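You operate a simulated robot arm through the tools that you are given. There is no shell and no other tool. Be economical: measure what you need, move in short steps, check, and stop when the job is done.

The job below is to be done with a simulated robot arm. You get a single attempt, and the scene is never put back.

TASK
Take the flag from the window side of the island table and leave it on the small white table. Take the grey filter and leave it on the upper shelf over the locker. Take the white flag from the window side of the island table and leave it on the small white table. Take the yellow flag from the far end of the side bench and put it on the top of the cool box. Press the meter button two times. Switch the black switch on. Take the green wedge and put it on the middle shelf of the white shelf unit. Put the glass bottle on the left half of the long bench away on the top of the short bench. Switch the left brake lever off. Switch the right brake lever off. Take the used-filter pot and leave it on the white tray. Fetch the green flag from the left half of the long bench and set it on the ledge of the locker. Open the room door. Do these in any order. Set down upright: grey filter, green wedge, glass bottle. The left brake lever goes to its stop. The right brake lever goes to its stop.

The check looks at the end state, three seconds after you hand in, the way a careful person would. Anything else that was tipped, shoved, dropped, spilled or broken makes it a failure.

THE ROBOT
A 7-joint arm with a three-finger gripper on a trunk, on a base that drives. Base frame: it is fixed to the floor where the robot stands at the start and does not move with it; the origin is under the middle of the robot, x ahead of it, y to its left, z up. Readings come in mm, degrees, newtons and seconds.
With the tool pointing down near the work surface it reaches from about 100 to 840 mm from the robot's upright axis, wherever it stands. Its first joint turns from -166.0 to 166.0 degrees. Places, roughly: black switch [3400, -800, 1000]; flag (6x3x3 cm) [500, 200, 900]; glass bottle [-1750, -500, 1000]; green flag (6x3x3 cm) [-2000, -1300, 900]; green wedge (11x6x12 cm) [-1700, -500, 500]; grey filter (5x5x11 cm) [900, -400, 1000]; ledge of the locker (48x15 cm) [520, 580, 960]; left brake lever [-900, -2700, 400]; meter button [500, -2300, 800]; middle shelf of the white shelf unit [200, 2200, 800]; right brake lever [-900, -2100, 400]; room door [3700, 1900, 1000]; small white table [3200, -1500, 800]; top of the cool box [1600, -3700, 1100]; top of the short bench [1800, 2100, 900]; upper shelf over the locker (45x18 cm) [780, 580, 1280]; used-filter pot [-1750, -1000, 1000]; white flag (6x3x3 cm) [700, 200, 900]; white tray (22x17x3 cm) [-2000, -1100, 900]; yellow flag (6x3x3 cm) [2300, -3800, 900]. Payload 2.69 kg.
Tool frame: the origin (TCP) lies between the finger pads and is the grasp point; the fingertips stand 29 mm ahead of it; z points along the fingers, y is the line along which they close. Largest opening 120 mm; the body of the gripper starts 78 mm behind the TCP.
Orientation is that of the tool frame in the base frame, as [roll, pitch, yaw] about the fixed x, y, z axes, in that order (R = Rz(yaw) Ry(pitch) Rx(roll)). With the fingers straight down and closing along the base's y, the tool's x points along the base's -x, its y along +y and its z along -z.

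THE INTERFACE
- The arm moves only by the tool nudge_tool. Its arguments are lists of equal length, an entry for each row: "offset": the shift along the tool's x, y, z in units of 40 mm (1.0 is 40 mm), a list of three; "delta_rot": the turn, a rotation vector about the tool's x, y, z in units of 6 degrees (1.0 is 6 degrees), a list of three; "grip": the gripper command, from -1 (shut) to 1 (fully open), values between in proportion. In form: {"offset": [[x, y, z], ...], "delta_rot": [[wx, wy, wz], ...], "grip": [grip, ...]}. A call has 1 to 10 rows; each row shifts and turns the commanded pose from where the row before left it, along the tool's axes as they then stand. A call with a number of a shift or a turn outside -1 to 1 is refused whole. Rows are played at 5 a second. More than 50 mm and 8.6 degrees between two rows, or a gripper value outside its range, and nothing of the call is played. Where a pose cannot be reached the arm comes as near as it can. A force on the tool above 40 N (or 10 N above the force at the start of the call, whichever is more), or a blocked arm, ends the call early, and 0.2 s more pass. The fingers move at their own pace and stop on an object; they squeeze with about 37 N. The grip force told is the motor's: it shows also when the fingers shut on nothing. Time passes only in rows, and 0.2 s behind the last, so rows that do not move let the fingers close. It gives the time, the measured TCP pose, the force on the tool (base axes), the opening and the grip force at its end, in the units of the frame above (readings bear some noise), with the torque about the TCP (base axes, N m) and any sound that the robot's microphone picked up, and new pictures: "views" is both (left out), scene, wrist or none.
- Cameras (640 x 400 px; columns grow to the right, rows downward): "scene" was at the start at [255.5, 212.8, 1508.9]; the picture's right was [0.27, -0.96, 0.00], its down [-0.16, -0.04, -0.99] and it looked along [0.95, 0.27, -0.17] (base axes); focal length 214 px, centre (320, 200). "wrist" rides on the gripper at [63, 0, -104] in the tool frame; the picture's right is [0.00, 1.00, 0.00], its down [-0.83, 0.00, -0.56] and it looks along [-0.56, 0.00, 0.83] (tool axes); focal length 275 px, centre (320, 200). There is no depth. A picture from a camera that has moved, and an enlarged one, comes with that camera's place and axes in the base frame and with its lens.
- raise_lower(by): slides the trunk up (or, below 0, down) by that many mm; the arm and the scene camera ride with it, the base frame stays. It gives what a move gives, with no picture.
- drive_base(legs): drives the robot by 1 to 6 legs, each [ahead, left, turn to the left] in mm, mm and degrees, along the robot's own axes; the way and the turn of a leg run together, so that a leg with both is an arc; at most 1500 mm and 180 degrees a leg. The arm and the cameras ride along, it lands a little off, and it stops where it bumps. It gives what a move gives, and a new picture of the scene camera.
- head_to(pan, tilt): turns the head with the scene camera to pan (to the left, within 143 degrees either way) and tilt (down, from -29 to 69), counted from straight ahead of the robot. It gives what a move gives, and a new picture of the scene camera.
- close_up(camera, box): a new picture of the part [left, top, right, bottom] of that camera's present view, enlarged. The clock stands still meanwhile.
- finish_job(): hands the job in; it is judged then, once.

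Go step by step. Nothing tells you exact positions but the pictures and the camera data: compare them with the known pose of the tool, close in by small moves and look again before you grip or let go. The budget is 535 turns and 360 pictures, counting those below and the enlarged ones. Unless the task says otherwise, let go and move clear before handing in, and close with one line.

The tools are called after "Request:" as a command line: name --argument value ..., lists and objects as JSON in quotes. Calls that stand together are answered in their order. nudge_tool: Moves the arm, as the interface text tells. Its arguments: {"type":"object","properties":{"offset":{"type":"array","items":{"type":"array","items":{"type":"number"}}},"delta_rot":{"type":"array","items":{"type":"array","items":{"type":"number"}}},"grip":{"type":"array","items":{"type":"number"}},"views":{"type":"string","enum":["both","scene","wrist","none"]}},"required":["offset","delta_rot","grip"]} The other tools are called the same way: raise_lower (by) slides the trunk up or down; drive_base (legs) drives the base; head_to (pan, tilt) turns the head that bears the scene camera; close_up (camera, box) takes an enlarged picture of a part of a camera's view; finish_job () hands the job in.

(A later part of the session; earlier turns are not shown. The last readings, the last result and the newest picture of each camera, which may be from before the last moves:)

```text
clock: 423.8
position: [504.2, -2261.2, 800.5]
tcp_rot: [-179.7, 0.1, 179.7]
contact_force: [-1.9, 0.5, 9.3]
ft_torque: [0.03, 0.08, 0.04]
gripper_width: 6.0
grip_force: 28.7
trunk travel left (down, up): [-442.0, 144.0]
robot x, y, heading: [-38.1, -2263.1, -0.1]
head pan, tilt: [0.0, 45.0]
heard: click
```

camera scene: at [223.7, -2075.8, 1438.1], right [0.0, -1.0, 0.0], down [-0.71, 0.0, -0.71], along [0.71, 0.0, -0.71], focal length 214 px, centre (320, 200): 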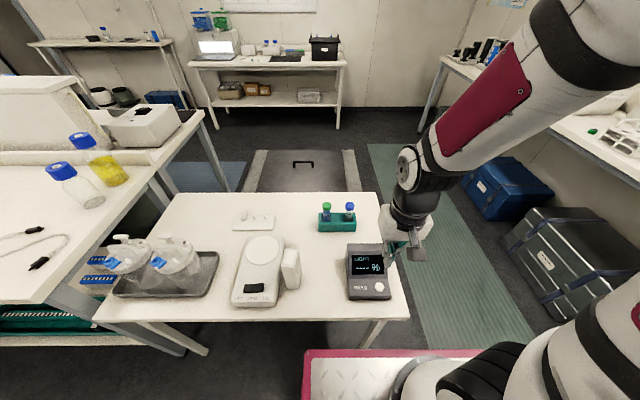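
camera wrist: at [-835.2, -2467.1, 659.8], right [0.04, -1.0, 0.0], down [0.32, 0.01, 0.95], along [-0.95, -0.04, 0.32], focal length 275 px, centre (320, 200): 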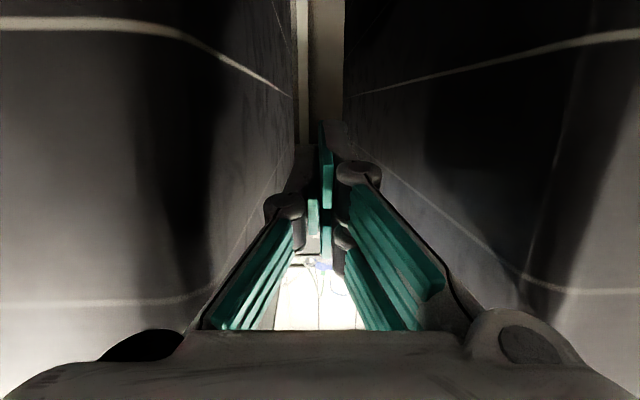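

Second click heard. Lifting clear; next the long bench.

Request:
nudge_tool --offset '[[0, 0, -0.5], [0, 0, -1], [0, 0, -1], [0, 0, -1], [0.5, 0, -1], [0.8, 0, -0.5]]' --delta_rot '[[0, 0, 0], [0, 0, 0], [0, 0, 0], [0, 0, 0], [0, 0, 0], [0, 0, 0]]' --grip '[-1, -1, -1, -1, -1, -1]' --views "none"

Request:
close_up --camera "scene" --box '[320, 220, 430, 310]'

```text
clock: 425.2
position: [481.3, -2259.4, 1009.5]
tcp_rot: [-179.6, -0.2, 179.8]
contact_force: [1.1, -0.4, -0.7]
ft_torque: [-0.02, 0.05, -0.02]
gripper_width: 0.0
grip_force: 28.6
out of reach, approached as far as the arm can: row 5, 6
trunk travel left (down, up): [-442.0, 144.0]
robot x, y, heading: [-36.1, -2261.6, -0.1]
head pan, tilt: [0.0, 45.0]
```

```text
4.44 times, centred on (375, 265) of scene
camera zoom: at [224.2, -2075.8, 1438.0], right [0.0, -1.0, 0.0], down [-0.71, 0.0, -0.71], along [0.71, 0.0, -0.71], focal length 953 px, centre (76, -89)
```

zoom: 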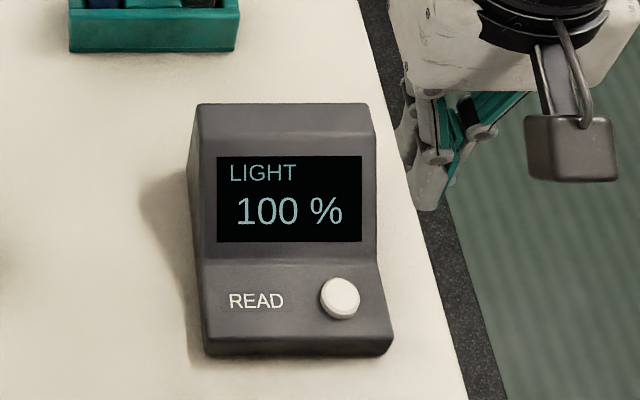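

Both presses registered. Heading for the long bench on the -x wall.

Request:
drive_base --legs '[[-150, 0, 0], [0, 750, 0], [0, 0, 180], [500, -450, 0]]'

Request:
raise_lower --by 120

Request:
head_to --pan 0 --tilt 28

```text
clock: 440.8
position: [-1206.2, -1071.2, 1008.0]
tcp_rot: [-179.7, -0.1, 0.0]
contact_force: [1.0, -0.2, -0.5]
ft_torque: [-0.02, 0.0, -0.01]
gripper_width: 0.0
grip_force: 28.3
trunk travel left (down, up): [-442.0, 144.0]
robot x, y, heading: [-688.1, -1064.7, -179.8]
head pan, tilt: [0.0, 45.0]
camera scene: at [-944.5, -1257.1, 1438.1], right [0.0, 1.0, 0.0], down [0.71, 0.0, -0.71], along [-0.71, 0.0, -0.71], focal length 214 px, centre (320, 200)
```

scene: 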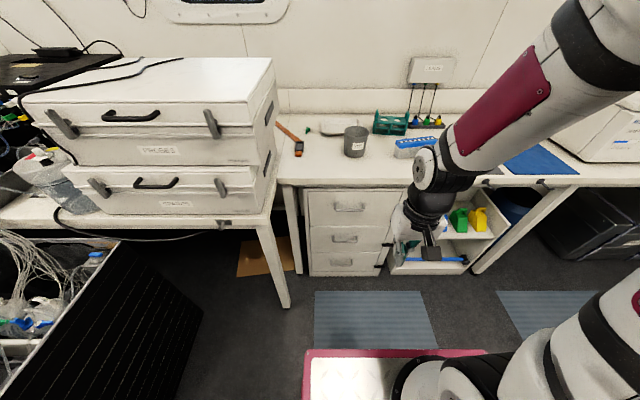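

```text
clock: 442.3
position: [-1207.4, -1069.9, 1128.8]
tcp_rot: [-179.7, 0.1, 0.1]
contact_force: [-0.3, -0.2, -0.1]
ft_torque: [-0.03, 0.0, 0.0]
gripper_width: 0.2
grip_force: 28.4
trunk travel left (down, up): [-562.0, 24.0]
robot x, y, heading: [-687.9, -1065.4, -179.9]
head pan, tilt: [0.0, 45.0]
```

```text
clock: 443.1
position: [-1206.1, -1071.3, 1129.3]
tcp_rot: [-179.7, -0.1, 0.0]
contact_force: [-0.7, -0.6, -0.6]
ft_torque: [0.0, -0.01, -0.03]
gripper_width: 0.0
grip_force: 28.2
trunk travel left (down, up): [-562.0, 24.0]
robot x, y, heading: [-691.9, -1066.5, -179.5]
head pan, tilt: [0.0, 28.0]
camera scene: at [-834.8, -1256.9, 1584.3], right [0.0, 1.0, 0.0], down [0.47, 0.0, -0.88], along [-0.88, 0.0, -0.47], focal length 214 px, centre (320, 200)
```

scene: 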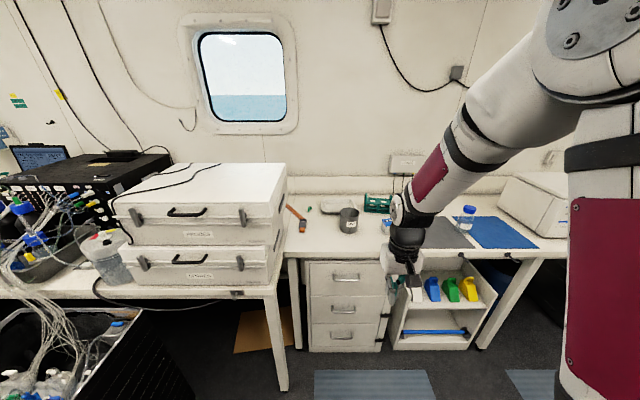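

Request:
close_up --camera "scene" --box '[275, 160, 435, 260]'

Request:
close_up --camera "scene" --box '[370, 180, 550, 360]'

```text
4.00 times, centred on (355, 210) of scene
camera zoom: at [-834.8, -1256.9, 1584.3], right [0.0, 1.0, 0.0], down [0.47, 0.0, -0.88], along [-0.88, 0.0, -0.47], focal length 858 px, centre (180, 160)
```

zoom: 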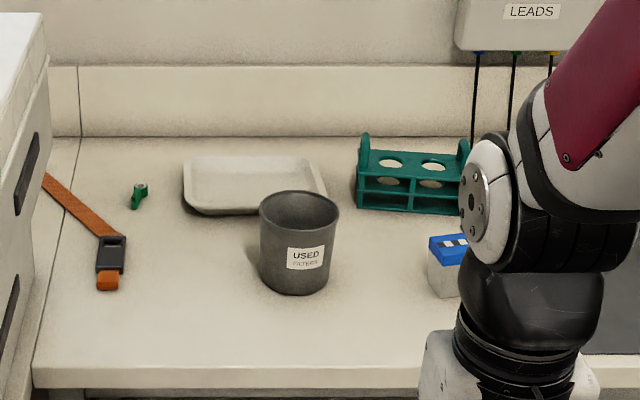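

```text
2.22 times, centred on (460, 270) of scene
camera zoom: at [-834.8, -1256.9, 1584.3], right [0.0, 1.0, 0.0], down [0.47, 0.0, -0.88], along [-0.88, 0.0, -0.47], focal length 477 px, centre (9, 44)
```

zoom: 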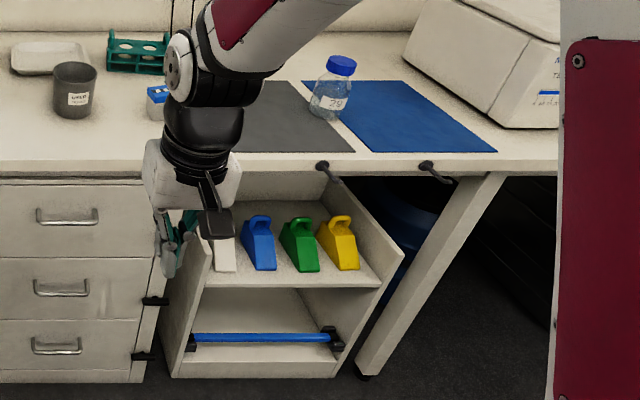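

I can see the used-filter pot (~Ø100), white tray, green flag, glass bottle "24" and the wedges on the cabinet shelf below. Driving closer to handle the pot first.

Request:
drive_base --legs '[[470, 0, 0]]'

Request:
nudge_tool --offset '[[-0.6, 0.7, -0.1], [-0.6, 0, -0.1], [0, 0, 0]]' --delta_rot '[[0, 0, 0], [0, 0, 0], [0, 0, 0]]' --grip '[1, 1, 1]' --views "wrist"

```text
clock: 445.9
position: [-1668.2, -1074.6, 1129.9]
tcp_rot: [-179.6, -0.1, 0.3]
contact_force: [0.3, 0.0, -1.1]
ft_torque: [-0.01, 0.02, -0.01]
gripper_width: 0.0
grip_force: 28.2
trunk travel left (down, up): [-562.0, 24.0]
robot x, y, heading: [-1153.5, -1067.5, -179.8]
head pan, tilt: [0.0, 28.0]
camera scene: at [-1295.6, -1259.5, 1584.5], right [-0.01, 1.0, 0.0], down [0.47, 0.0, -0.88], along [-0.88, -0.01, -0.47], focal length 214 px, centre (320, 200)
```

scene: 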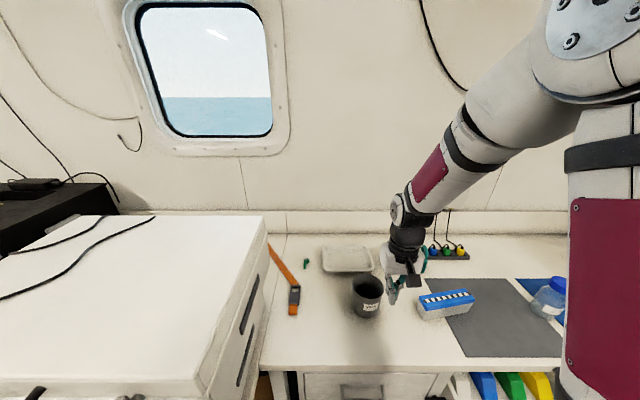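

```text
clock: 446.7
position: [-1715.1, -1102.7, 1136.5]
tcp_rot: [-179.7, -0.1, 0.2]
contact_force: [0.3, -0.1, 0.7]
ft_torque: [0.01, 0.02, 0.04]
gripper_width: 120.1
grip_force: 0.1
trunk travel left (down, up): [-562.0, 24.0]
robot x, y, heading: [-1152.2, -1067.8, -179.7]
head pan, tilt: [0.0, 28.0]
camera wrist: at [-1651.2, -1103.1, 1240.8], right [0.01, -1.0, -0.01], down [-0.83, -0.01, 0.55], along [-0.55, 0.0, -0.83], focal length 275 px, centre (320, 200)
```

wrist: 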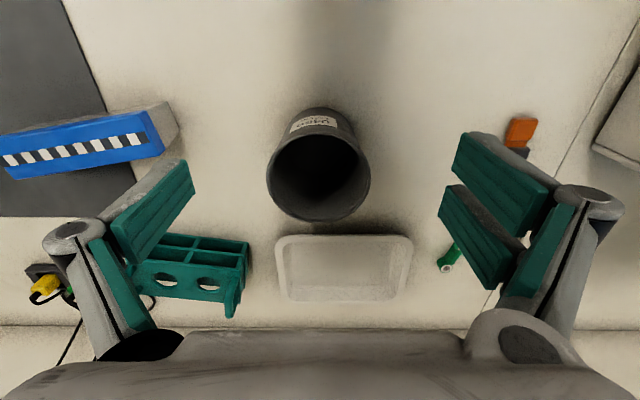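

Pot rim centre triangulates to (-1771,-1102,1010), diameter ≈99 mm – it fits the 120 mm opening. Moving above and checking centring.

Request:
nudge_tool --offset '[[-0.7, -0.02, 0.5], [-0.7, 0, 0.5], [0, 0, 0.7], [0, 0, 0]]' --delta_rot '[[0, 0, 0], [0, 0, 0], [0, 0, 0], [0, 0, 0]]' --grip '[1, 1, 1, 1]' --views "wrist"

```text
clock: 447.7
position: [-1771.8, -1101.5, 1068.6]
tcp_rot: [-179.7, -0.1, 0.2]
contact_force: [0.2, 0.6, 0.2]
ft_torque: [-0.01, 0.02, -0.02]
gripper_width: 120.1
grip_force: 0.0
trunk travel left (down, up): [-562.0, 24.0]
robot x, y, heading: [-1154.5, -1065.2, -179.4]
head pan, tilt: [0.0, 28.0]
camera wrist: at [-1707.5, -1100.8, 1172.4], right [0.01, -1.0, -0.01], down [-0.83, -0.01, 0.55], along [-0.55, 0.0, -0.83], focal length 275 px, centre (320, 200)
```

wrist: 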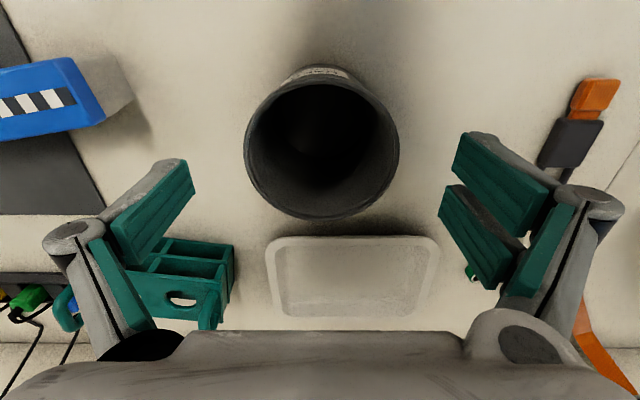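

Centred. Descending around the pot and closing.

Request:
nudge_tool --offset '[[-0.07, 0.01, 0.6], [0, 0, 0.6], [0, 0, 0.6], [0, 0, 0.6], [0, 0, 0], [0, 0, 0], [0, 0, 0]]' --delta_rot '[[0, 0, 0], [0, 0, 0], [0, 0, 0], [0, 0, 0], [0, 0, 0], [0, 0, 0], [0, 0, 0]]' --grip '[1, 1, 1, 1, -1, -1, -1]' --views "wrist"

```text
clock: 449.3
position: [-1775.2, -1102.4, 972.6]
tcp_rot: [-179.7, -0.2, 0.2]
contact_force: [0.5, 0.6, 0.2]
ft_torque: [-0.02, -0.04, 0.03]
gripper_width: 102.0
grip_force: 37.3
trunk travel left (down, up): [-562.0, 24.0]
robot x, y, heading: [-1146.9, -1068.9, -179.6]
head pan, tilt: [0.0, 28.0]
camera wrist: at [-1711.0, -1100.8, 1076.8], right [0.01, -1.0, -0.01], down [-0.83, -0.01, 0.55], along [-0.55, 0.0, -0.83], focal length 275 px, centre (320, 200)
```

wrist: 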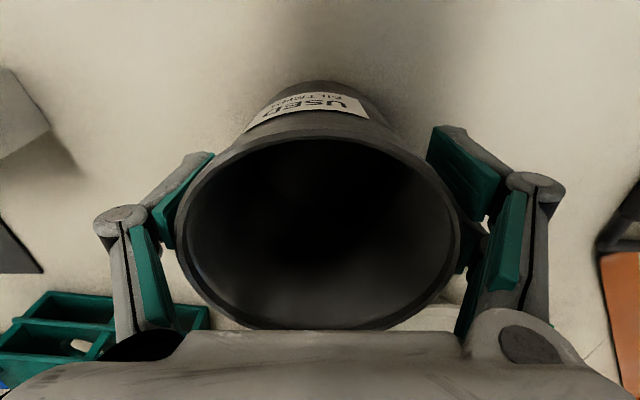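

Pot held (102 mm). Lifting and moving over the tray centre at about (-2000,-1138).

Request:
nudge_tool --offset '[[0, 0, -0.5], [0, 0, -0.8], [0, 0, -0.8], [-0.4, 0.3, -0.4], [-0.9, 0.3, 0], [-0.9, 0.3, 0], [-0.9, 0, 0], [-0.9, 0, 0]]' --delta_rot '[[0, 0, 0], [0, 0, 0], [0, 0, 0], [0, 0, 0], [0, 0, 0], [0, 0, 0], [0, 0, 0], [0, 0, 0]]' --grip '[-1, -1, -1, -1, -1, -1, -1, -1]' --views "none"

Request:
drive_base --legs '[[40, 0, 0]]'

Request:
close_up --camera "wrist" --box '[0, 0, 640, 400]'

```text
clock: 451.1
position: [-1934.5, -1139.8, 1073.6]
tcp_rot: [-179.6, -0.3, 0.2]
contact_force: [0.3, 0.1, -1.3]
ft_torque: [0.03, -0.03, 0.0]
gripper_width: 101.9
grip_force: 37.2
trunk travel left (down, up): [-562.0, 24.0]
robot x, y, heading: [-1150.2, -1063.8, -179.5]
head pan, tilt: [0.0, 28.0]
```

```text
clock: 452.1
position: [-1968.7, -1141.5, 1072.9]
tcp_rot: [-179.5, -0.2, 0.3]
contact_force: [0.2, -0.4, -1.0]
ft_torque: [-0.01, -0.02, 0.02]
gripper_width: 101.9
grip_force: 37.0
trunk travel left (down, up): [-562.0, 24.0]
robot x, y, heading: [-1185.5, -1066.1, -179.4]
head pan, tilt: [0.0, 28.0]
stopped in leg 1: the robot was blocked; the commanded pose is now the measured one
camera scene: at [-1330.0, -1259.5, 1584.4], right [-0.01, 1.0, 0.0], down [0.47, 0.0, -0.88], along [-0.88, -0.01, -0.47], focal length 214 px, centre (320, 200)
```

scene: 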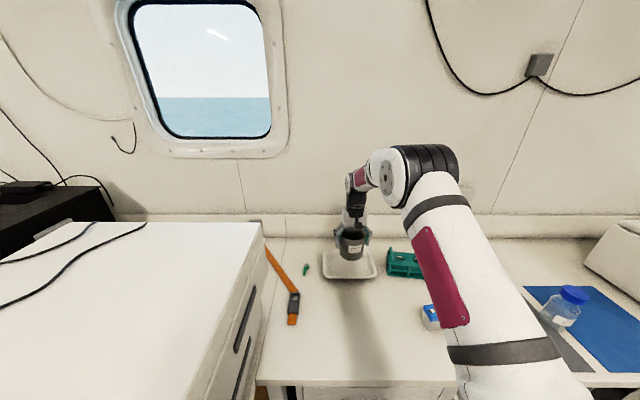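

```text
1.00 times, centred on (320, 200) of wrist (not enlarged: the box is as wide or as high as the picture)
camera zoom: at [-1904.9, -1139.7, 1177.1], right [0.01, -1.0, -0.01], down [-0.83, -0.01, 0.55], along [-0.55, 0.0, -0.83], focal length 275 px, centre (320, 200)
```

zoom: 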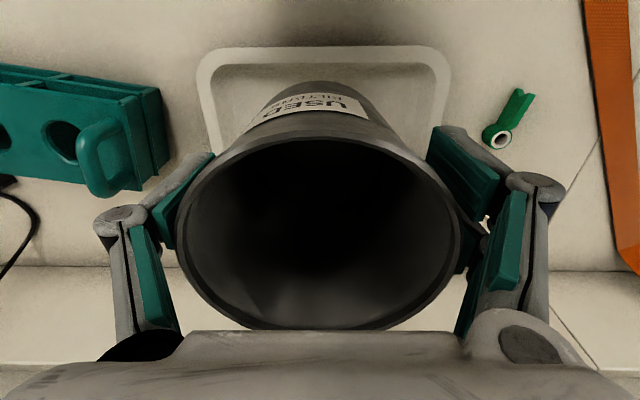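

Request:
nudge_tool --offset '[[-0.8, 0.05, 0], [0, 0, 0.6], [0, 0, 0.6], [0, 0, 0.5], [0, 0, 0.1], [0, 0, 0.1], [0, 0, 0]]' --delta_rot '[[0, 0, 0], [0, 0, 0], [0, 0, 0], [0, 0, 0], [0, 0, 0], [0, 0, 0], [0, 0, 0]]' --grip '[-1, -1, -1, -1, -1, -1, -1]' --views "both"

```text
clock: 453.7
position: [-2001.5, -1142.8, 998.3]
tcp_rot: [-179.6, -0.1, 0.4]
contact_force: [0.2, 1.0, -1.6]
ft_torque: [0.0, -0.03, -0.01]
gripper_width: 101.7
grip_force: 36.9
trunk travel left (down, up): [-562.0, 24.0]
robot x, y, heading: [-1185.2, -1062.9, -179.6]
head pan, tilt: [0.0, 28.0]
camera scene: at [-1330.0, -1259.5, 1584.4], right [-0.01, 1.0, 0.0], down [0.47, 0.0, -0.88], along [-0.88, -0.01, -0.47], focal length 214 px, centre (320, 200)
camera wrist: at [-1936.8, -1141.9, 1102.0], right [0.01, -1.0, -0.01], down [-0.83, -0.01, 0.55], along [-0.55, 0.0, -0.83], focal length 275 px, centre (320, 200)
```

scene: 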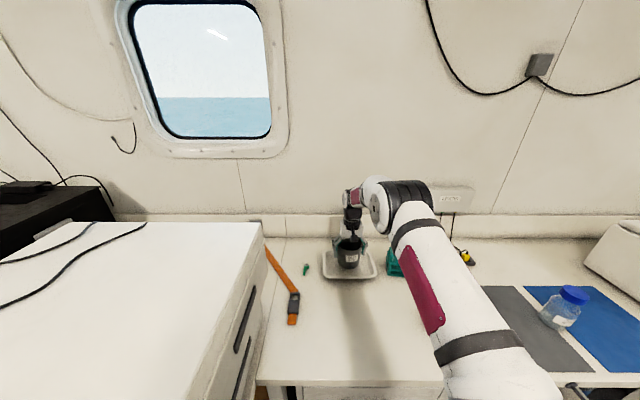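
wrist: 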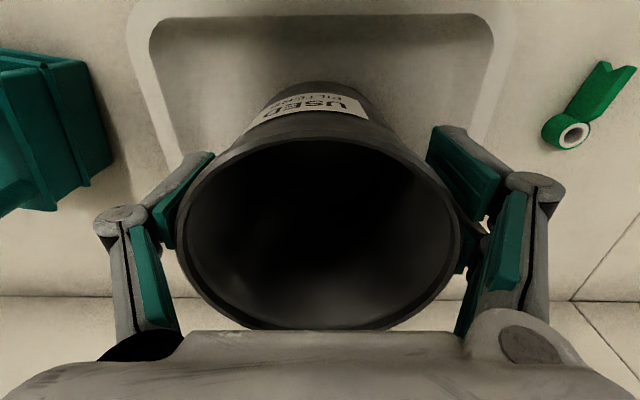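

Request:
nudge_tool --offset '[[0, 0, 0.1], [0, 0, 0.1], [0, 0, 0.08], [0, 0, 0.08], [0, 0, 0.08], [0, 0, 0.08], [0, 0, 0]]' --delta_rot '[[0, 0, 0], [0, 0, 0], [0, 0, 0], [0, 0, 0], [0, 0, 0], [0, 0, 0], [0, 0, 0]]' --grip '[-1, -1, -1, -1, -1, -1, -1]' --views "none"

```text
clock: 455.3
position: [-2000.9, -1143.0, 975.9]
tcp_rot: [-179.8, 0.0, 0.3]
contact_force: [-0.3, 0.7, -0.9]
ft_torque: [0.0, -0.02, -0.04]
gripper_width: 102.0
grip_force: 37.6
trunk travel left (down, up): [-562.0, 24.0]
robot x, y, heading: [-1188.9, -1060.6, -179.8]
head pan, tilt: [0.0, 28.0]
```

Request:
nudge_tool --offset '[[0, 0, 0.05], [0, 0, 0.05], [0, 0, 0.05], [0, 0, 0.05], [0, 0, 0]]' --delta_rot '[[0, 0, 0], [0, 0, 0], [0, 0, 0], [0, 0, 0], [0, 0, 0]]' --grip '[-1, -1, -1, -1, -1]' --views "none"

```text
clock: 456.5
position: [-2000.6, -1142.1, 970.0]
tcp_rot: [-179.7, 0.0, 0.3]
contact_force: [-1.2, -3.0, 22.1]
ft_torque: [-0.07, 0.24, -0.01]
gripper_width: 101.2
grip_force: 37.0
trunk travel left (down, up): [-562.0, 24.0]
robot x, y, heading: [-1180.9, -1068.5, -179.5]
head pan, tilt: [0.0, 28.0]
```

Contact (22 N). Releasing fully and lifting straight up.

Request:
nudge_tool --offset '[[0, 0, -0.05], [0, 0, 0], [0, 0, 0], [0, 0, -0.6], [0, 0, -0.8], [0, 0, -0.8], [0, 0, -0.8]]' --delta_rot '[[0, 0, 0], [0, 0, 0], [0, 0, 0], [0, 0, 0], [0, 0, 0], [0, 0, 0], [0, 0, 0]]' --grip '[-1, 1, 1, 1, 1, 1, 1]' --views "wrist"

```text
clock: 458.1
position: [-2001.0, -1141.2, 1091.1]
tcp_rot: [-179.6, -0.2, 0.4]
contact_force: [-0.6, 0.5, -0.3]
ft_torque: [-0.01, -0.02, -0.01]
gripper_width: 119.7
grip_force: 0.1
trunk travel left (down, up): [-562.0, 24.0]
robot x, y, heading: [-1187.2, -1064.0, -179.5]
head pan, tilt: [0.0, 28.0]
camera wrist: at [-1937.7, -1140.6, 1195.5], right [0.01, -1.0, -0.01], down [-0.83, -0.01, 0.55], along [-0.55, 0.0, -0.83], focal length 275 px, centre (320, 200)
```

wrist: 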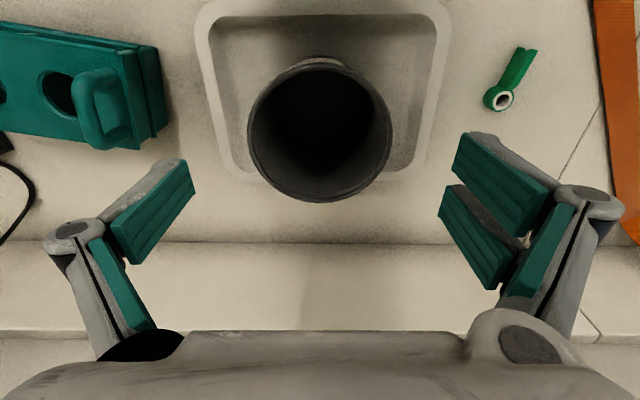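

Pot stands on the tray. Next the green flag: head ≈(-2003,-1317), tail toward (-1964,-1336). Shifting the base left a bit and aligning the gripper.

Request:
drive_base --legs '[[-15, 0, 0], [0, 90, 0]]'

Request:
nudge_tool --offset '[[0, 0.9, 0], [0, 0.9, 0], [0, 0.3, 0], [0, 0, 0], [0, 0, 0], [0, 0, 0]]' --delta_rot '[[0, 0, 0], [0, 0, 0.9], [0, 0, 0.9], [0, 0, 0.9], [0, 0, 0.9], [0, 0, 0.7]]' --grip '[0, 0, 0, 0, 0, 0]' --views "wrist"

```text
clock: 459.6
position: [-1986.2, -1233.8, 1091.4]
tcp_rot: [-179.7, 0.0, 0.4]
contact_force: [0.5, 0.8, -0.7]
ft_torque: [-0.02, -0.01, 0.0]
gripper_width: 120.1
grip_force: 0.0
trunk travel left (down, up): [-562.0, 24.0]
robot x, y, heading: [-1173.9, -1156.7, -179.7]
head pan, tilt: [0.0, 28.0]
camera scene: at [-1314.4, -1350.1, 1584.4], right [-0.01, 1.0, 0.0], down [0.47, 0.0, -0.88], along [-0.88, -0.01, -0.47], focal length 214 px, centre (320, 200)
```

scene: 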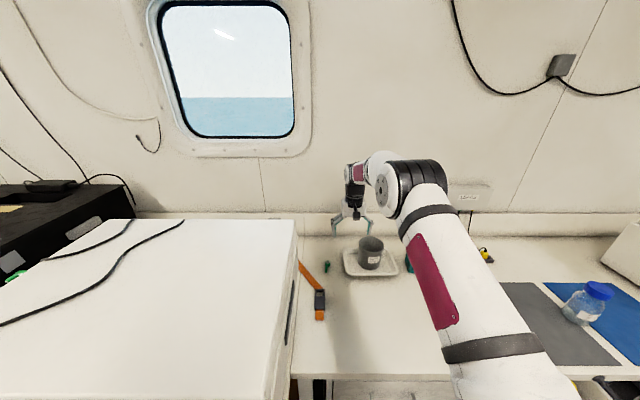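

```text
clock: 461.0
position: [-1987.5, -1316.2, 1091.2]
tcp_rot: [-179.6, 0.1, -25.5]
contact_force: [0.3, 0.3, 0.5]
ft_torque: [-0.02, -0.01, -0.01]
gripper_width: 60.2
grip_force: 0.0
trunk travel left (down, up): [-562.0, 24.0]
robot x, y, heading: [-1173.4, -1157.4, -179.7]
head pan, tilt: [0.0, 28.0]
camera wrist: at [-1929.4, -1342.9, 1195.0], right [-0.43, -0.9, -0.01], down [-0.75, 0.35, 0.56], along [-0.5, 0.24, -0.83], focal length 275 px, centre (320, 200)
```

wrist: 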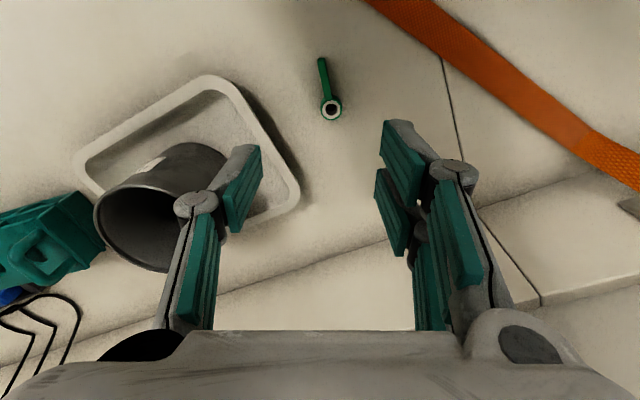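

Request:
nudge_tool --offset '[[-0.23, 0.25, 0.8], [0, 0, 0.95], [0, 0, 0.95], [0, 0, 0.6], [0, 0, 0]]' --delta_rot '[[0, 0, 0.9], [0, 0, 0.6], [0, 0, 0], [0, 0, 0], [0, 0, 0]]' --grip '[-0.2, -0.2, -0.2, -0.2, -0.2]' --views "wrist"

```text
clock: 462.2
position: [-1998.3, -1320.6, 958.8]
tcp_rot: [-179.7, 0.1, -34.5]
contact_force: [0.5, 0.4, -0.4]
ft_torque: [0.01, 0.0, 0.0]
gripper_width: 48.1
grip_force: 0.0
trunk travel left (down, up): [-562.0, 24.0]
robot x, y, heading: [-1173.2, -1157.6, -179.6]
head pan, tilt: [0.0, 28.0]
camera wrist: at [-1945.5, -1354.7, 1062.2], right [-0.56, -0.83, -0.01], down [-0.69, 0.46, 0.56], along [-0.46, 0.32, -0.83], focal length 275 px, centre (320, 200)
```

wrist: 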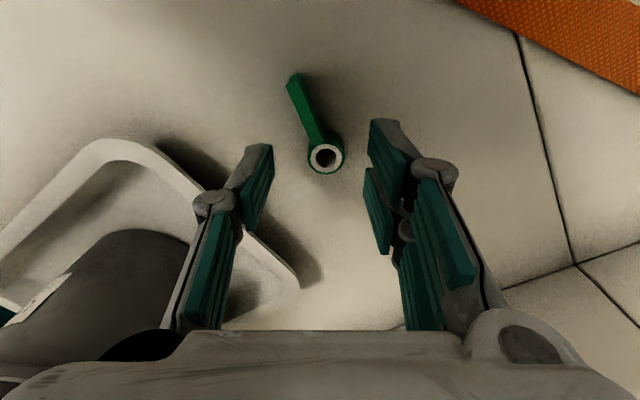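

I turned slightly the wrong way; rotating back to align with the tail, then lowering and gripping.

Request:
nudge_tool --offset '[[0, 0, 0], [0, 0, 0], [0, 0, 0], [0, 0, 0], [-0.1, 0.05, 0.35], [0, 0, 0.3], [0, 0, 0], [0, 0, 0], [0, 0, 0]]' --delta_rot '[[0, 0, -0.95], [0, 0, -0.95], [0, 0, -0.95], [0, 0, -0.8], [0, 0, 0], [0, 0, 0], [0, 0, 0], [0, 0, 0], [0, 0, 0]]' --grip '[-0.2, -0.2, -0.2, -0.2, -0.2, -0.2, -1, -1, -1]' --views "wrist"

```text
clock: 464.2
position: [-2003.3, -1321.8, 932.7]
tcp_rot: [-179.5, 0.1, -12.5]
contact_force: [-0.3, 0.4, -0.9]
ft_torque: [-0.04, -0.01, -0.01]
gripper_width: 20.5
grip_force: 37.4
trunk travel left (down, up): [-562.0, 24.0]
robot x, y, heading: [-1171.0, -1153.9, -179.8]
head pan, tilt: [0.0, 28.0]
camera wrist: at [-1940.4, -1334.1, 1036.4], right [-0.21, -0.98, -0.01], down [-0.81, 0.17, 0.56], along [-0.54, 0.12, -0.83], focal length 275 px, centre (320, 200)
```

wrist: 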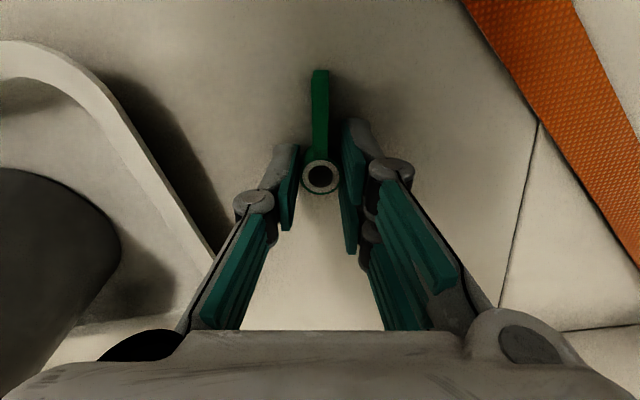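

Flag gripped. Lifting, retracting, and driving to the locker.

Request:
nudge_tool --offset '[[0, 0, -1], [0, 0, -1], [0, 0, -1], [0, 0, -1], [0, 0, -1], [0, 0, -1]]' --delta_rot '[[0, 0, 0], [0, 0, 0], [0, 0, 0], [0, 0, 0], [0, 0, -1], [0, 0, -1.0]]' --grip '[-1, -1, -1, -1, -1, -1]' --views "none"

Request:
nudge_tool --offset '[[0.9, 0, 0], [0.9, 0, 0], [0.9, 0, 0], [0.9, 0, 0], [0.9, 0, 0], [0.9, 0, 0], [0.9, 0, 0], [0.9, 0, 0], [0.9, 0, 0], [0.9, 0, 0]]' --delta_rot '[[0, 0, 0], [0, 0, 0], [0, 0, 0], [0, 0, 0], [0, 0, 0], [0, 0, 0], [0, 0, 0], [0, 0, 0], [0, 0, 0], [0, 0, 0]]' --grip '[-1, -1, -1, -1, -1, -1, -1, -1, -1, -1]' --views "wrist"

Request:
drive_base --legs '[[-450, 0, 0], [0, 0, 180], [650, 0, 0], [0, 1350, 0], [0, 350, 0]]'

```text
clock: 465.6
position: [-2002.5, -1324.7, 1172.7]
tcp_rot: [-179.6, -0.2, -0.5]
contact_force: [-0.4, 0.2, -0.2]
ft_torque: [0.03, -0.02, 0.02]
gripper_width: 20.9
grip_force: 36.5
trunk travel left (down, up): [-562.0, 24.0]
robot x, y, heading: [-1169.8, -1157.2, -179.3]
head pan, tilt: [0.0, 28.0]
```

```text
clock: 467.8
position: [-1643.6, -1327.4, 1170.3]
tcp_rot: [-179.7, -0.1, -0.6]
contact_force: [-0.4, 0.7, -0.1]
ft_torque: [0.01, -0.02, 0.0]
gripper_width: 20.4
grip_force: 37.1
trunk travel left (down, up): [-562.0, 24.0]
robot x, y, heading: [-1171.4, -1156.6, -179.8]
head pan, tilt: [0.0, 28.0]
camera wrist: at [-1579.6, -1326.8, 1275.5], right [-0.01, -1.0, -0.01], down [-0.83, 0.0, 0.55], along [-0.55, 0.01, -0.83], focal length 275 px, centre (320, 200)
```

wrist: 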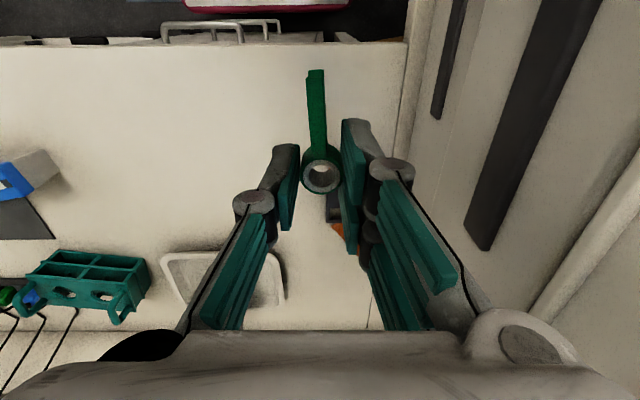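

```text
clock: 489.2
position: [404.7, 705.1, 1171.4]
tcp_rot: [-179.6, -0.2, 178.1]
contact_force: [-0.1, -0.4, -0.4]
ft_torque: [0.02, 0.01, 0.0]
gripper_width: 20.6
grip_force: 36.9
trunk travel left (down, up): [-562.0, 24.0]
robot x, y, heading: [-72.0, 544.5, -0.9]
head pan, tilt: [0.0, 28.0]
camera scene: at [80.0, 730.5, 1584.4], right [-0.01, -1.0, 0.0], down [-0.47, 0.01, -0.88], along [0.88, -0.01, -0.47], focal length 214 px, centre (320, 200)
```

scene: 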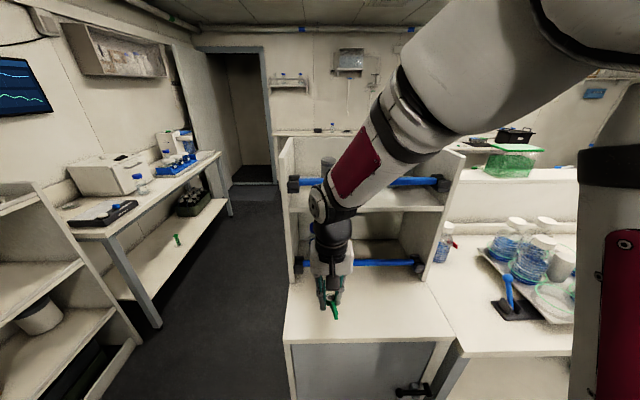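

Lining up over the ledge at about (520,620) and lowering.

Request:
nudge_tool --offset '[[-0.95, -0.6, 0], [-0.95, -0.6, 0], [-0.95, -0.6, 0.2], [0, -0.2, 0.95], [0, 0, 0.95], [0, 0, 0.95], [0, 0, 0.6], [0, 0, 0]]' --delta_rot '[[0, 0, 0], [0, 0, 0], [0, 0, 0], [0, 0, 0], [0, 0, 0], [0, 0, 0], [0, 0, 0], [0, 0, 0]]' --grip '[-1, -1, -1, -1, -1, -1, -1, -1]' --views "both"

```text
clock: 491.0
position: [516.7, 621.4, 1025.3]
tcp_rot: [-179.7, 0.0, 178.1]
contact_force: [-0.7, -0.5, -0.2]
ft_torque: [-0.03, 0.01, 0.0]
gripper_width: 20.7
grip_force: 36.5
trunk travel left (down, up): [-562.0, 24.0]
robot x, y, heading: [-73.2, 546.9, -0.9]
head pan, tilt: [0.0, 28.0]
camera scene: at [80.1, 730.5, 1584.4], right [-0.01, -1.0, 0.0], down [-0.47, 0.01, -0.88], along [0.88, -0.01, -0.47], focal length 214 px, centre (320, 200)
camera wrist: at [454.9, 624.9, 1129.9], right [0.03, 1.0, -0.01], down [0.83, -0.02, 0.55], along [0.55, -0.02, -0.83], focal length 275 px, centre (320, 200)
```

scene: 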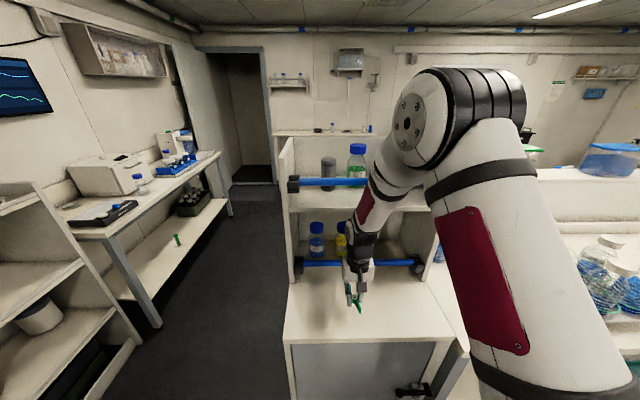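
wrist: 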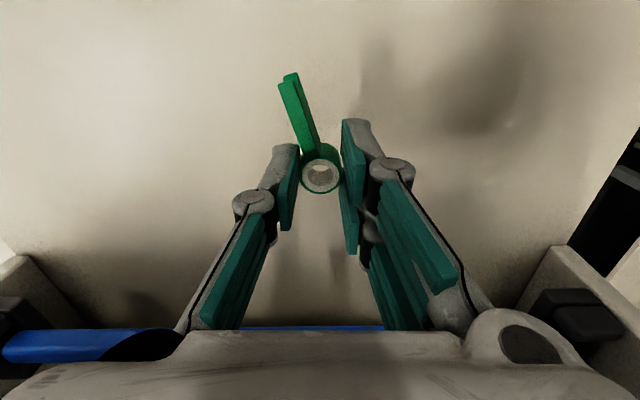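

Request:
nudge_tool --offset '[[0, 0, 0.3], [0, 0, 0.1], [0, 0, 0.1], [0, 0, 0.1], [0, 0, 0.1], [0, 0, 0.1], [0, 0, 0.1], [0, 0, 0]]' --delta_rot '[[0, 0, 0], [0, 0, 0], [0, 0, 0], [0, 0, 0], [0, 0, 0], [0, 0, 0], [0, 0, 0], [0, 0, 0]]' --grip '[-1, -1, -1, -1, -1, -1, -1, -1]' --views "none"

```text
clock: 492.8
position: [515.6, 620.1, 989.8]
tcp_rot: [-179.7, -0.2, 178.1]
contact_force: [0.1, -0.6, 0.4]
ft_torque: [0.0, -0.01, -0.02]
gripper_width: 20.6
grip_force: 36.8
trunk travel left (down, up): [-562.0, 24.0]
robot x, y, heading: [-72.3, 542.3, -1.0]
head pan, tilt: [0.0, 28.0]
```

Request:
nudge_tool --offset '[[0, 0, 0.08], [0, 0, 0.08], [0, 0, 0.08], [0, 0, 0.08], [0, 0, 0.08], [0, 0, 0]]' --delta_rot '[[0, 0, 0], [0, 0, 0], [0, 0, 0], [0, 0, 0], [0, 0, 0], [0, 0, 0]]' --grip '[-1, -1, -1, -1, -1, -1]' --views "wrist"

```text
clock: 494.0
position: [515.8, 620.4, 978.0]
tcp_rot: [-179.8, 0.0, 178.1]
contact_force: [-5.6, -0.3, 15.4]
ft_torque: [-0.04, 0.17, 0.0]
gripper_width: 20.8
grip_force: 37.2
trunk travel left (down, up): [-562.0, 24.0]
robot x, y, heading: [-74.5, 544.0, -1.0]
head pan, tilt: [0.0, 28.0]
stopped in row 5: the force on the tool passed its limit at 46 N (the readings are from after the stop); the commanded pose is now the measured one
camera wrist: at [454.9, 624.4, 1082.0], right [0.03, 1.0, -0.01], down [0.83, -0.02, 0.56], along [0.56, -0.02, -0.83], focal length 275 px, centre (320, 200)
```

wrist: 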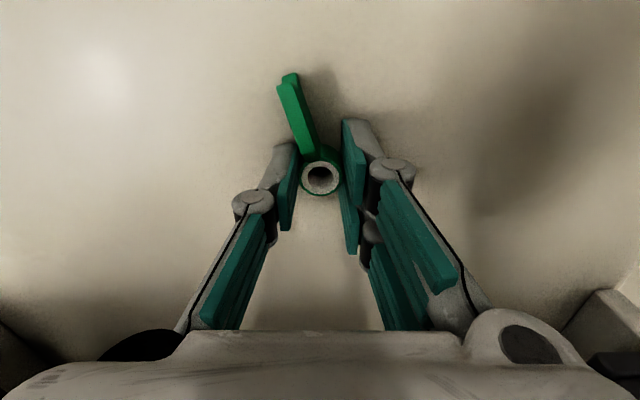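

Contact with the ledge. Releasing and rising.

Request:
nudge_tool --offset '[[0, 0, 0], [0, 0, 0], [0, 0, -0.5], [0, 0, -1], [0, 0, -1], [0.5, 0, -0.8], [0.9, 0, 0]]' --delta_rot '[[0, 0, 0], [0, 0, 0], [0, 0, 0], [0, 0, 0], [0, 0, 0], [0, 0, 0], [0, 0, 0]]' --grip '[-0.3, -0.3, -0.3, -0.3, -0.3, -0.3, -0.3]' --views "wrist"

```text
clock: 495.6
position: [461.2, 623.4, 1109.1]
tcp_rot: [-179.7, 0.2, 178.0]
contact_force: [0.5, 0.1, 0.4]
ft_torque: [0.0, -0.01, -0.02]
gripper_width: 42.3
grip_force: 0.0
trunk travel left (down, up): [-562.0, 24.0]
robot x, y, heading: [-71.8, 545.8, -0.5]
head pan, tilt: [0.0, 28.0]
camera wrist: at [399.4, 626.8, 1213.5], right [0.03, 1.0, -0.01], down [0.83, -0.02, 0.56], along [0.56, -0.02, -0.83], focal length 275 px, centre (320, 200)
```

wrist: 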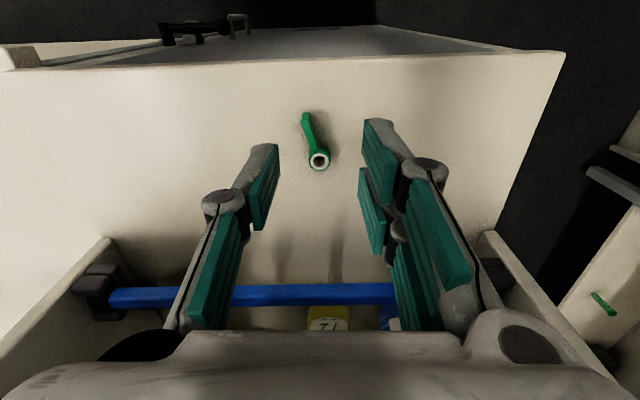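

The green flag is on the ledge. Next the green wedge under the long bench; driving there and facing -x.

Request:
drive_base --legs '[[-150, 0, 0], [0, -1000, 0], [0, 0, 180], [650, 0, 0]]'

Request:
raise_lower --by -300

Request:
head_to --pan -5 --tilt 40

```text
clock: 512.3
position: [-1410.0, -564.2, 1110.1]
tcp_rot: [-179.8, 0.1, 1.6]
contact_force: [0.7, -0.3, -1.3]
ft_torque: [-0.03, -0.01, 0.04]
gripper_width: 42.0
grip_force: 0.0
trunk travel left (down, up): [-562.0, 24.0]
robot x, y, heading: [-881.5, -452.9, -177.0]
head pan, tilt: [0.0, 28.0]
camera scene: at [-1019.2, -652.4, 1584.4], right [-0.05, 1.0, 0.0], down [0.47, 0.02, -0.88], along [-0.88, -0.04, -0.47], focal length 214 px, centre (320, 200)
```

scene: 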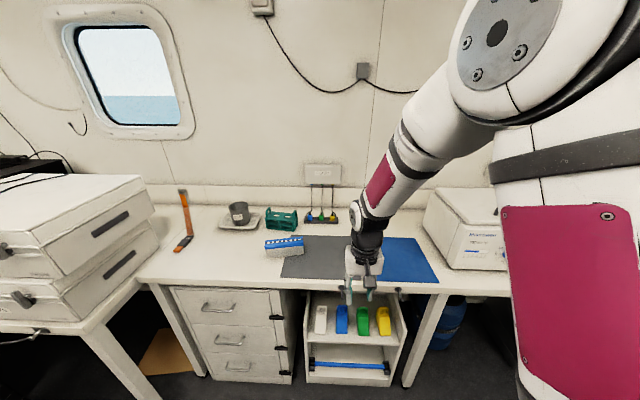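

```text
clock: 515.3
position: [-1482.2, -568.2, 810.5]
tcp_rot: [-179.7, 0.1, 1.6]
contact_force: [-0.3, 0.5, -0.2]
ft_torque: [0.05, -0.04, -0.02]
gripper_width: 41.9
grip_force: 0.1
trunk travel left (down, up): [-262.0, 324.0]
robot x, y, heading: [-884.1, -450.3, -177.2]
head pan, tilt: [0.0, 28.0]
```

```text
clock: 516.1
position: [-1482.1, -566.9, 809.9]
tcp_rot: [-179.7, 0.0, 1.6]
contact_force: [-0.2, -0.1, 0.8]
ft_torque: [0.0, -0.02, 0.01]
gripper_width: 42.1
grip_force: 0.1
trunk travel left (down, up): [-262.0, 324.0]
robot x, y, heading: [-884.6, -455.7, -177.2]
head pan, tilt: [-5.0, 40.0]
camera scene: at [-1226.0, -654.7, 1266.0], right [0.04, 1.0, 0.0], down [0.64, -0.03, -0.77], along [-0.77, 0.03, -0.64], focal length 214 px, centre (320, 200)
```

scene: 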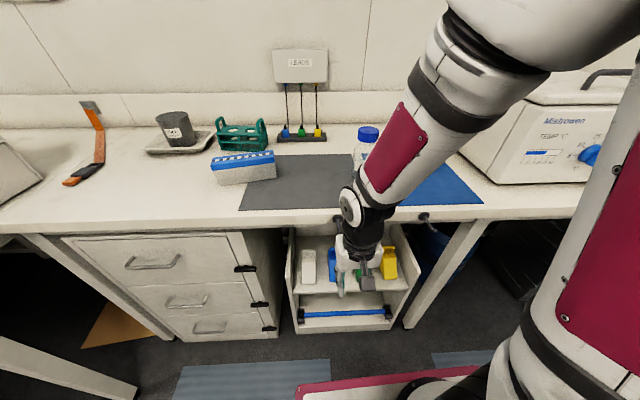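

The pot looks a bit odd from here – checking it, and the wedges.

Request:
close_up --camera "scene" --box '[130, 90, 250, 170]'

Request:
close_up --camera "scene" --box '[270, 200, 450, 330]'

```text
5.00 times, centred on (190, 130) of scene
camera zoom: at [-1226.0, -654.7, 1266.0], right [0.04, 1.0, 0.0], down [0.64, -0.03, -0.77], along [-0.77, 0.03, -0.64], focal length 1072 px, centre (970, 550)
```

zoom: 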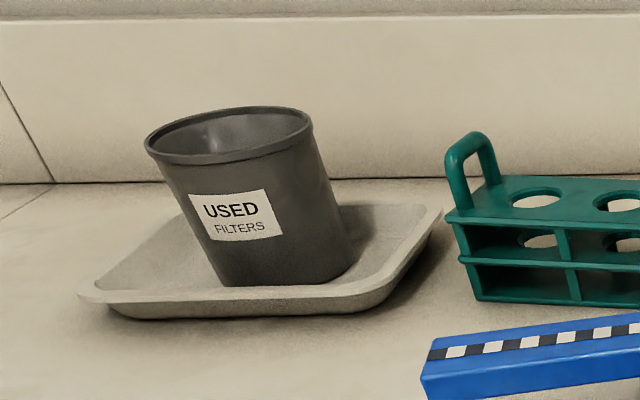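

```text
3.08 times, centred on (360, 265) of scene
camera zoom: at [-1226.0, -654.7, 1266.0], right [0.04, 1.0, 0.0], down [0.64, -0.03, -0.77], along [-0.77, 0.03, -0.64], focal length 660 px, centre (197, 0)
```

zoom: 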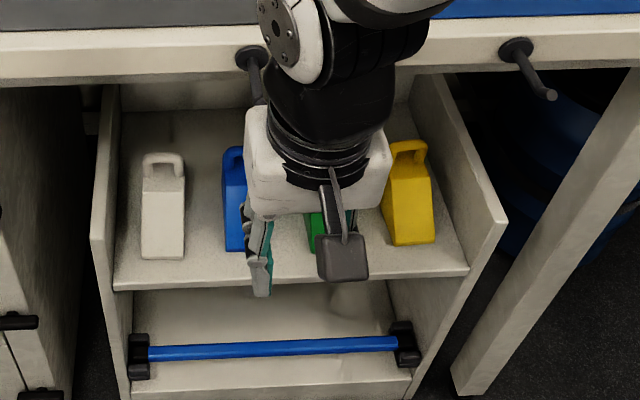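

Lean is only wide-angle perspective (tray and wall seam lean the same); the pot is fine. Now backing the gripper off, straightening the base, and tilting the tool forward to face the wedges.

Request:
nudge_tool --offset '[[0.8, 0, 0], [0.8, 0, 0], [0.8, 0, 0.2], [0, 0, 0.9], [0, 0, 0.9], [0, 0, 0.9], [0, 0, 0], [0, 0, 0], [0, 0, 0], [0, 0, 0]]' --delta_rot '[[0, 0, 0], [0, 0, 0], [0, 0, 0], [0, 0, 0], [0, 0, 0], [0, 0, 0], [0, -1, 0], [0, -1, 0], [0, -1, 0], [0, -1, 0]]' --grip '[1, 1, 1, 1, 1, 1, 1, 1, 1, 1]' --views "none"

Request:
drive_base --legs '[[0, 0, -3]]'

Request:
nudge_tool --offset '[[0, 0, 0], [0, 0, 0], [0, 0, 0], [0, 0, 0], [0, 0, 0], [0, 0, 0], [0, 0, 0], [0, 0, 0]]' --delta_rot '[[0, -1, 0], [0, -1, 0], [0, -1, 0], [0, -1, 0], [0, -1, 0], [0, -1, 0], [0, -1, 0], [0, 0, 0]]' --grip '[1, 1, 1, 1, 1, 1, 1, 1]' --views "wrist"

```text
clock: 518.3
position: [-1544.0, -648.1, 717.9]
tcp_rot: [-179.4, 24.0, 1.7]
contact_force: [0.3, -0.2, -0.6]
ft_torque: [-0.03, 0.0, 0.01]
gripper_width: 119.9
grip_force: 0.1
out of reach, approached as far as the arm can: row 1, 2, 3, 4, 5, 7, 8, 9, 10
trunk travel left (down, up): [-262.0, 324.0]
robot x, y, heading: [-884.1, -451.7, -177.4]
head pan, tilt: [-5.0, 40.0]
```

```text
clock: 519.1
position: [-1551.9, -613.3, 717.4]
tcp_rot: [-179.6, 24.0, -1.4]
contact_force: [-0.4, -0.2, 0.2]
ft_torque: [-0.02, 0.03, 0.01]
gripper_width: 120.1
grip_force: 0.1
trunk travel left (down, up): [-262.0, 324.0]
robot x, y, heading: [-881.4, -456.0, 179.8]
head pan, tilt: [-5.0, 40.0]
camera scene: at [-1236.1, -636.0, 1266.0], right [0.09, 1.0, 0.0], down [0.64, -0.06, -0.77], along [-0.76, 0.07, -0.64], focal length 214 px, centre (320, 200)
```

scene: 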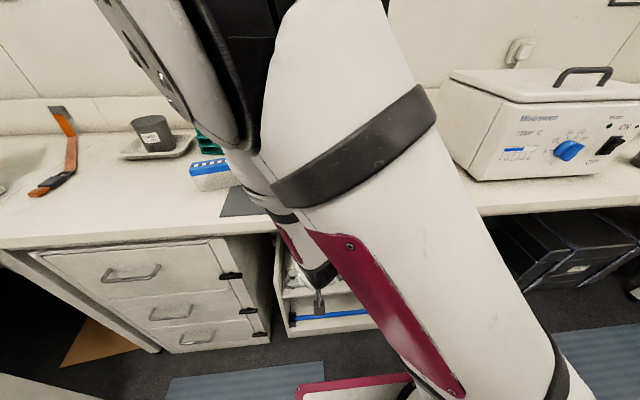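

```text
clock: 520.9
position: [-1583.8, -641.4, 708.0]
tcp_rot: [-179.0, 66.2, -0.6]
contact_force: [-0.5, 1.2, 0.1]
ft_torque: [-0.02, 0.01, -0.02]
gripper_width: 120.1
grip_force: 0.3
out of reach, approached as far as the arm can: row 1, 2, 3, 4
trunk travel left (down, up): [-262.0, 324.0]
robot x, y, heading: [-882.2, -452.0, 179.5]
head pan, tilt: [-5.0, 40.0]
camera wrist: at [-1462.0, -642.8, 692.2], right [-0.02, -1.0, -0.01], down [0.17, -0.02, 0.99], along [-0.98, 0.02, 0.17], focal length 275 px, centre (320, 200)
```

wrist: 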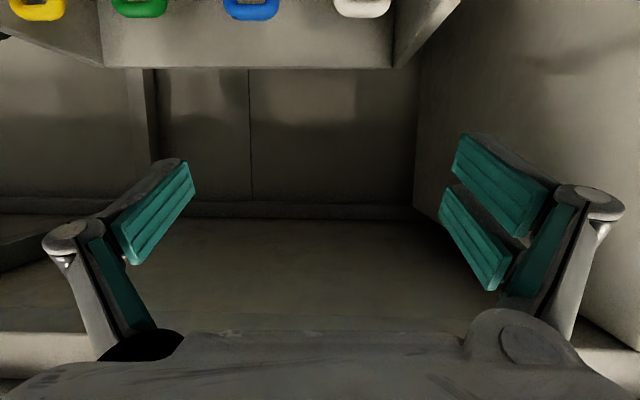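

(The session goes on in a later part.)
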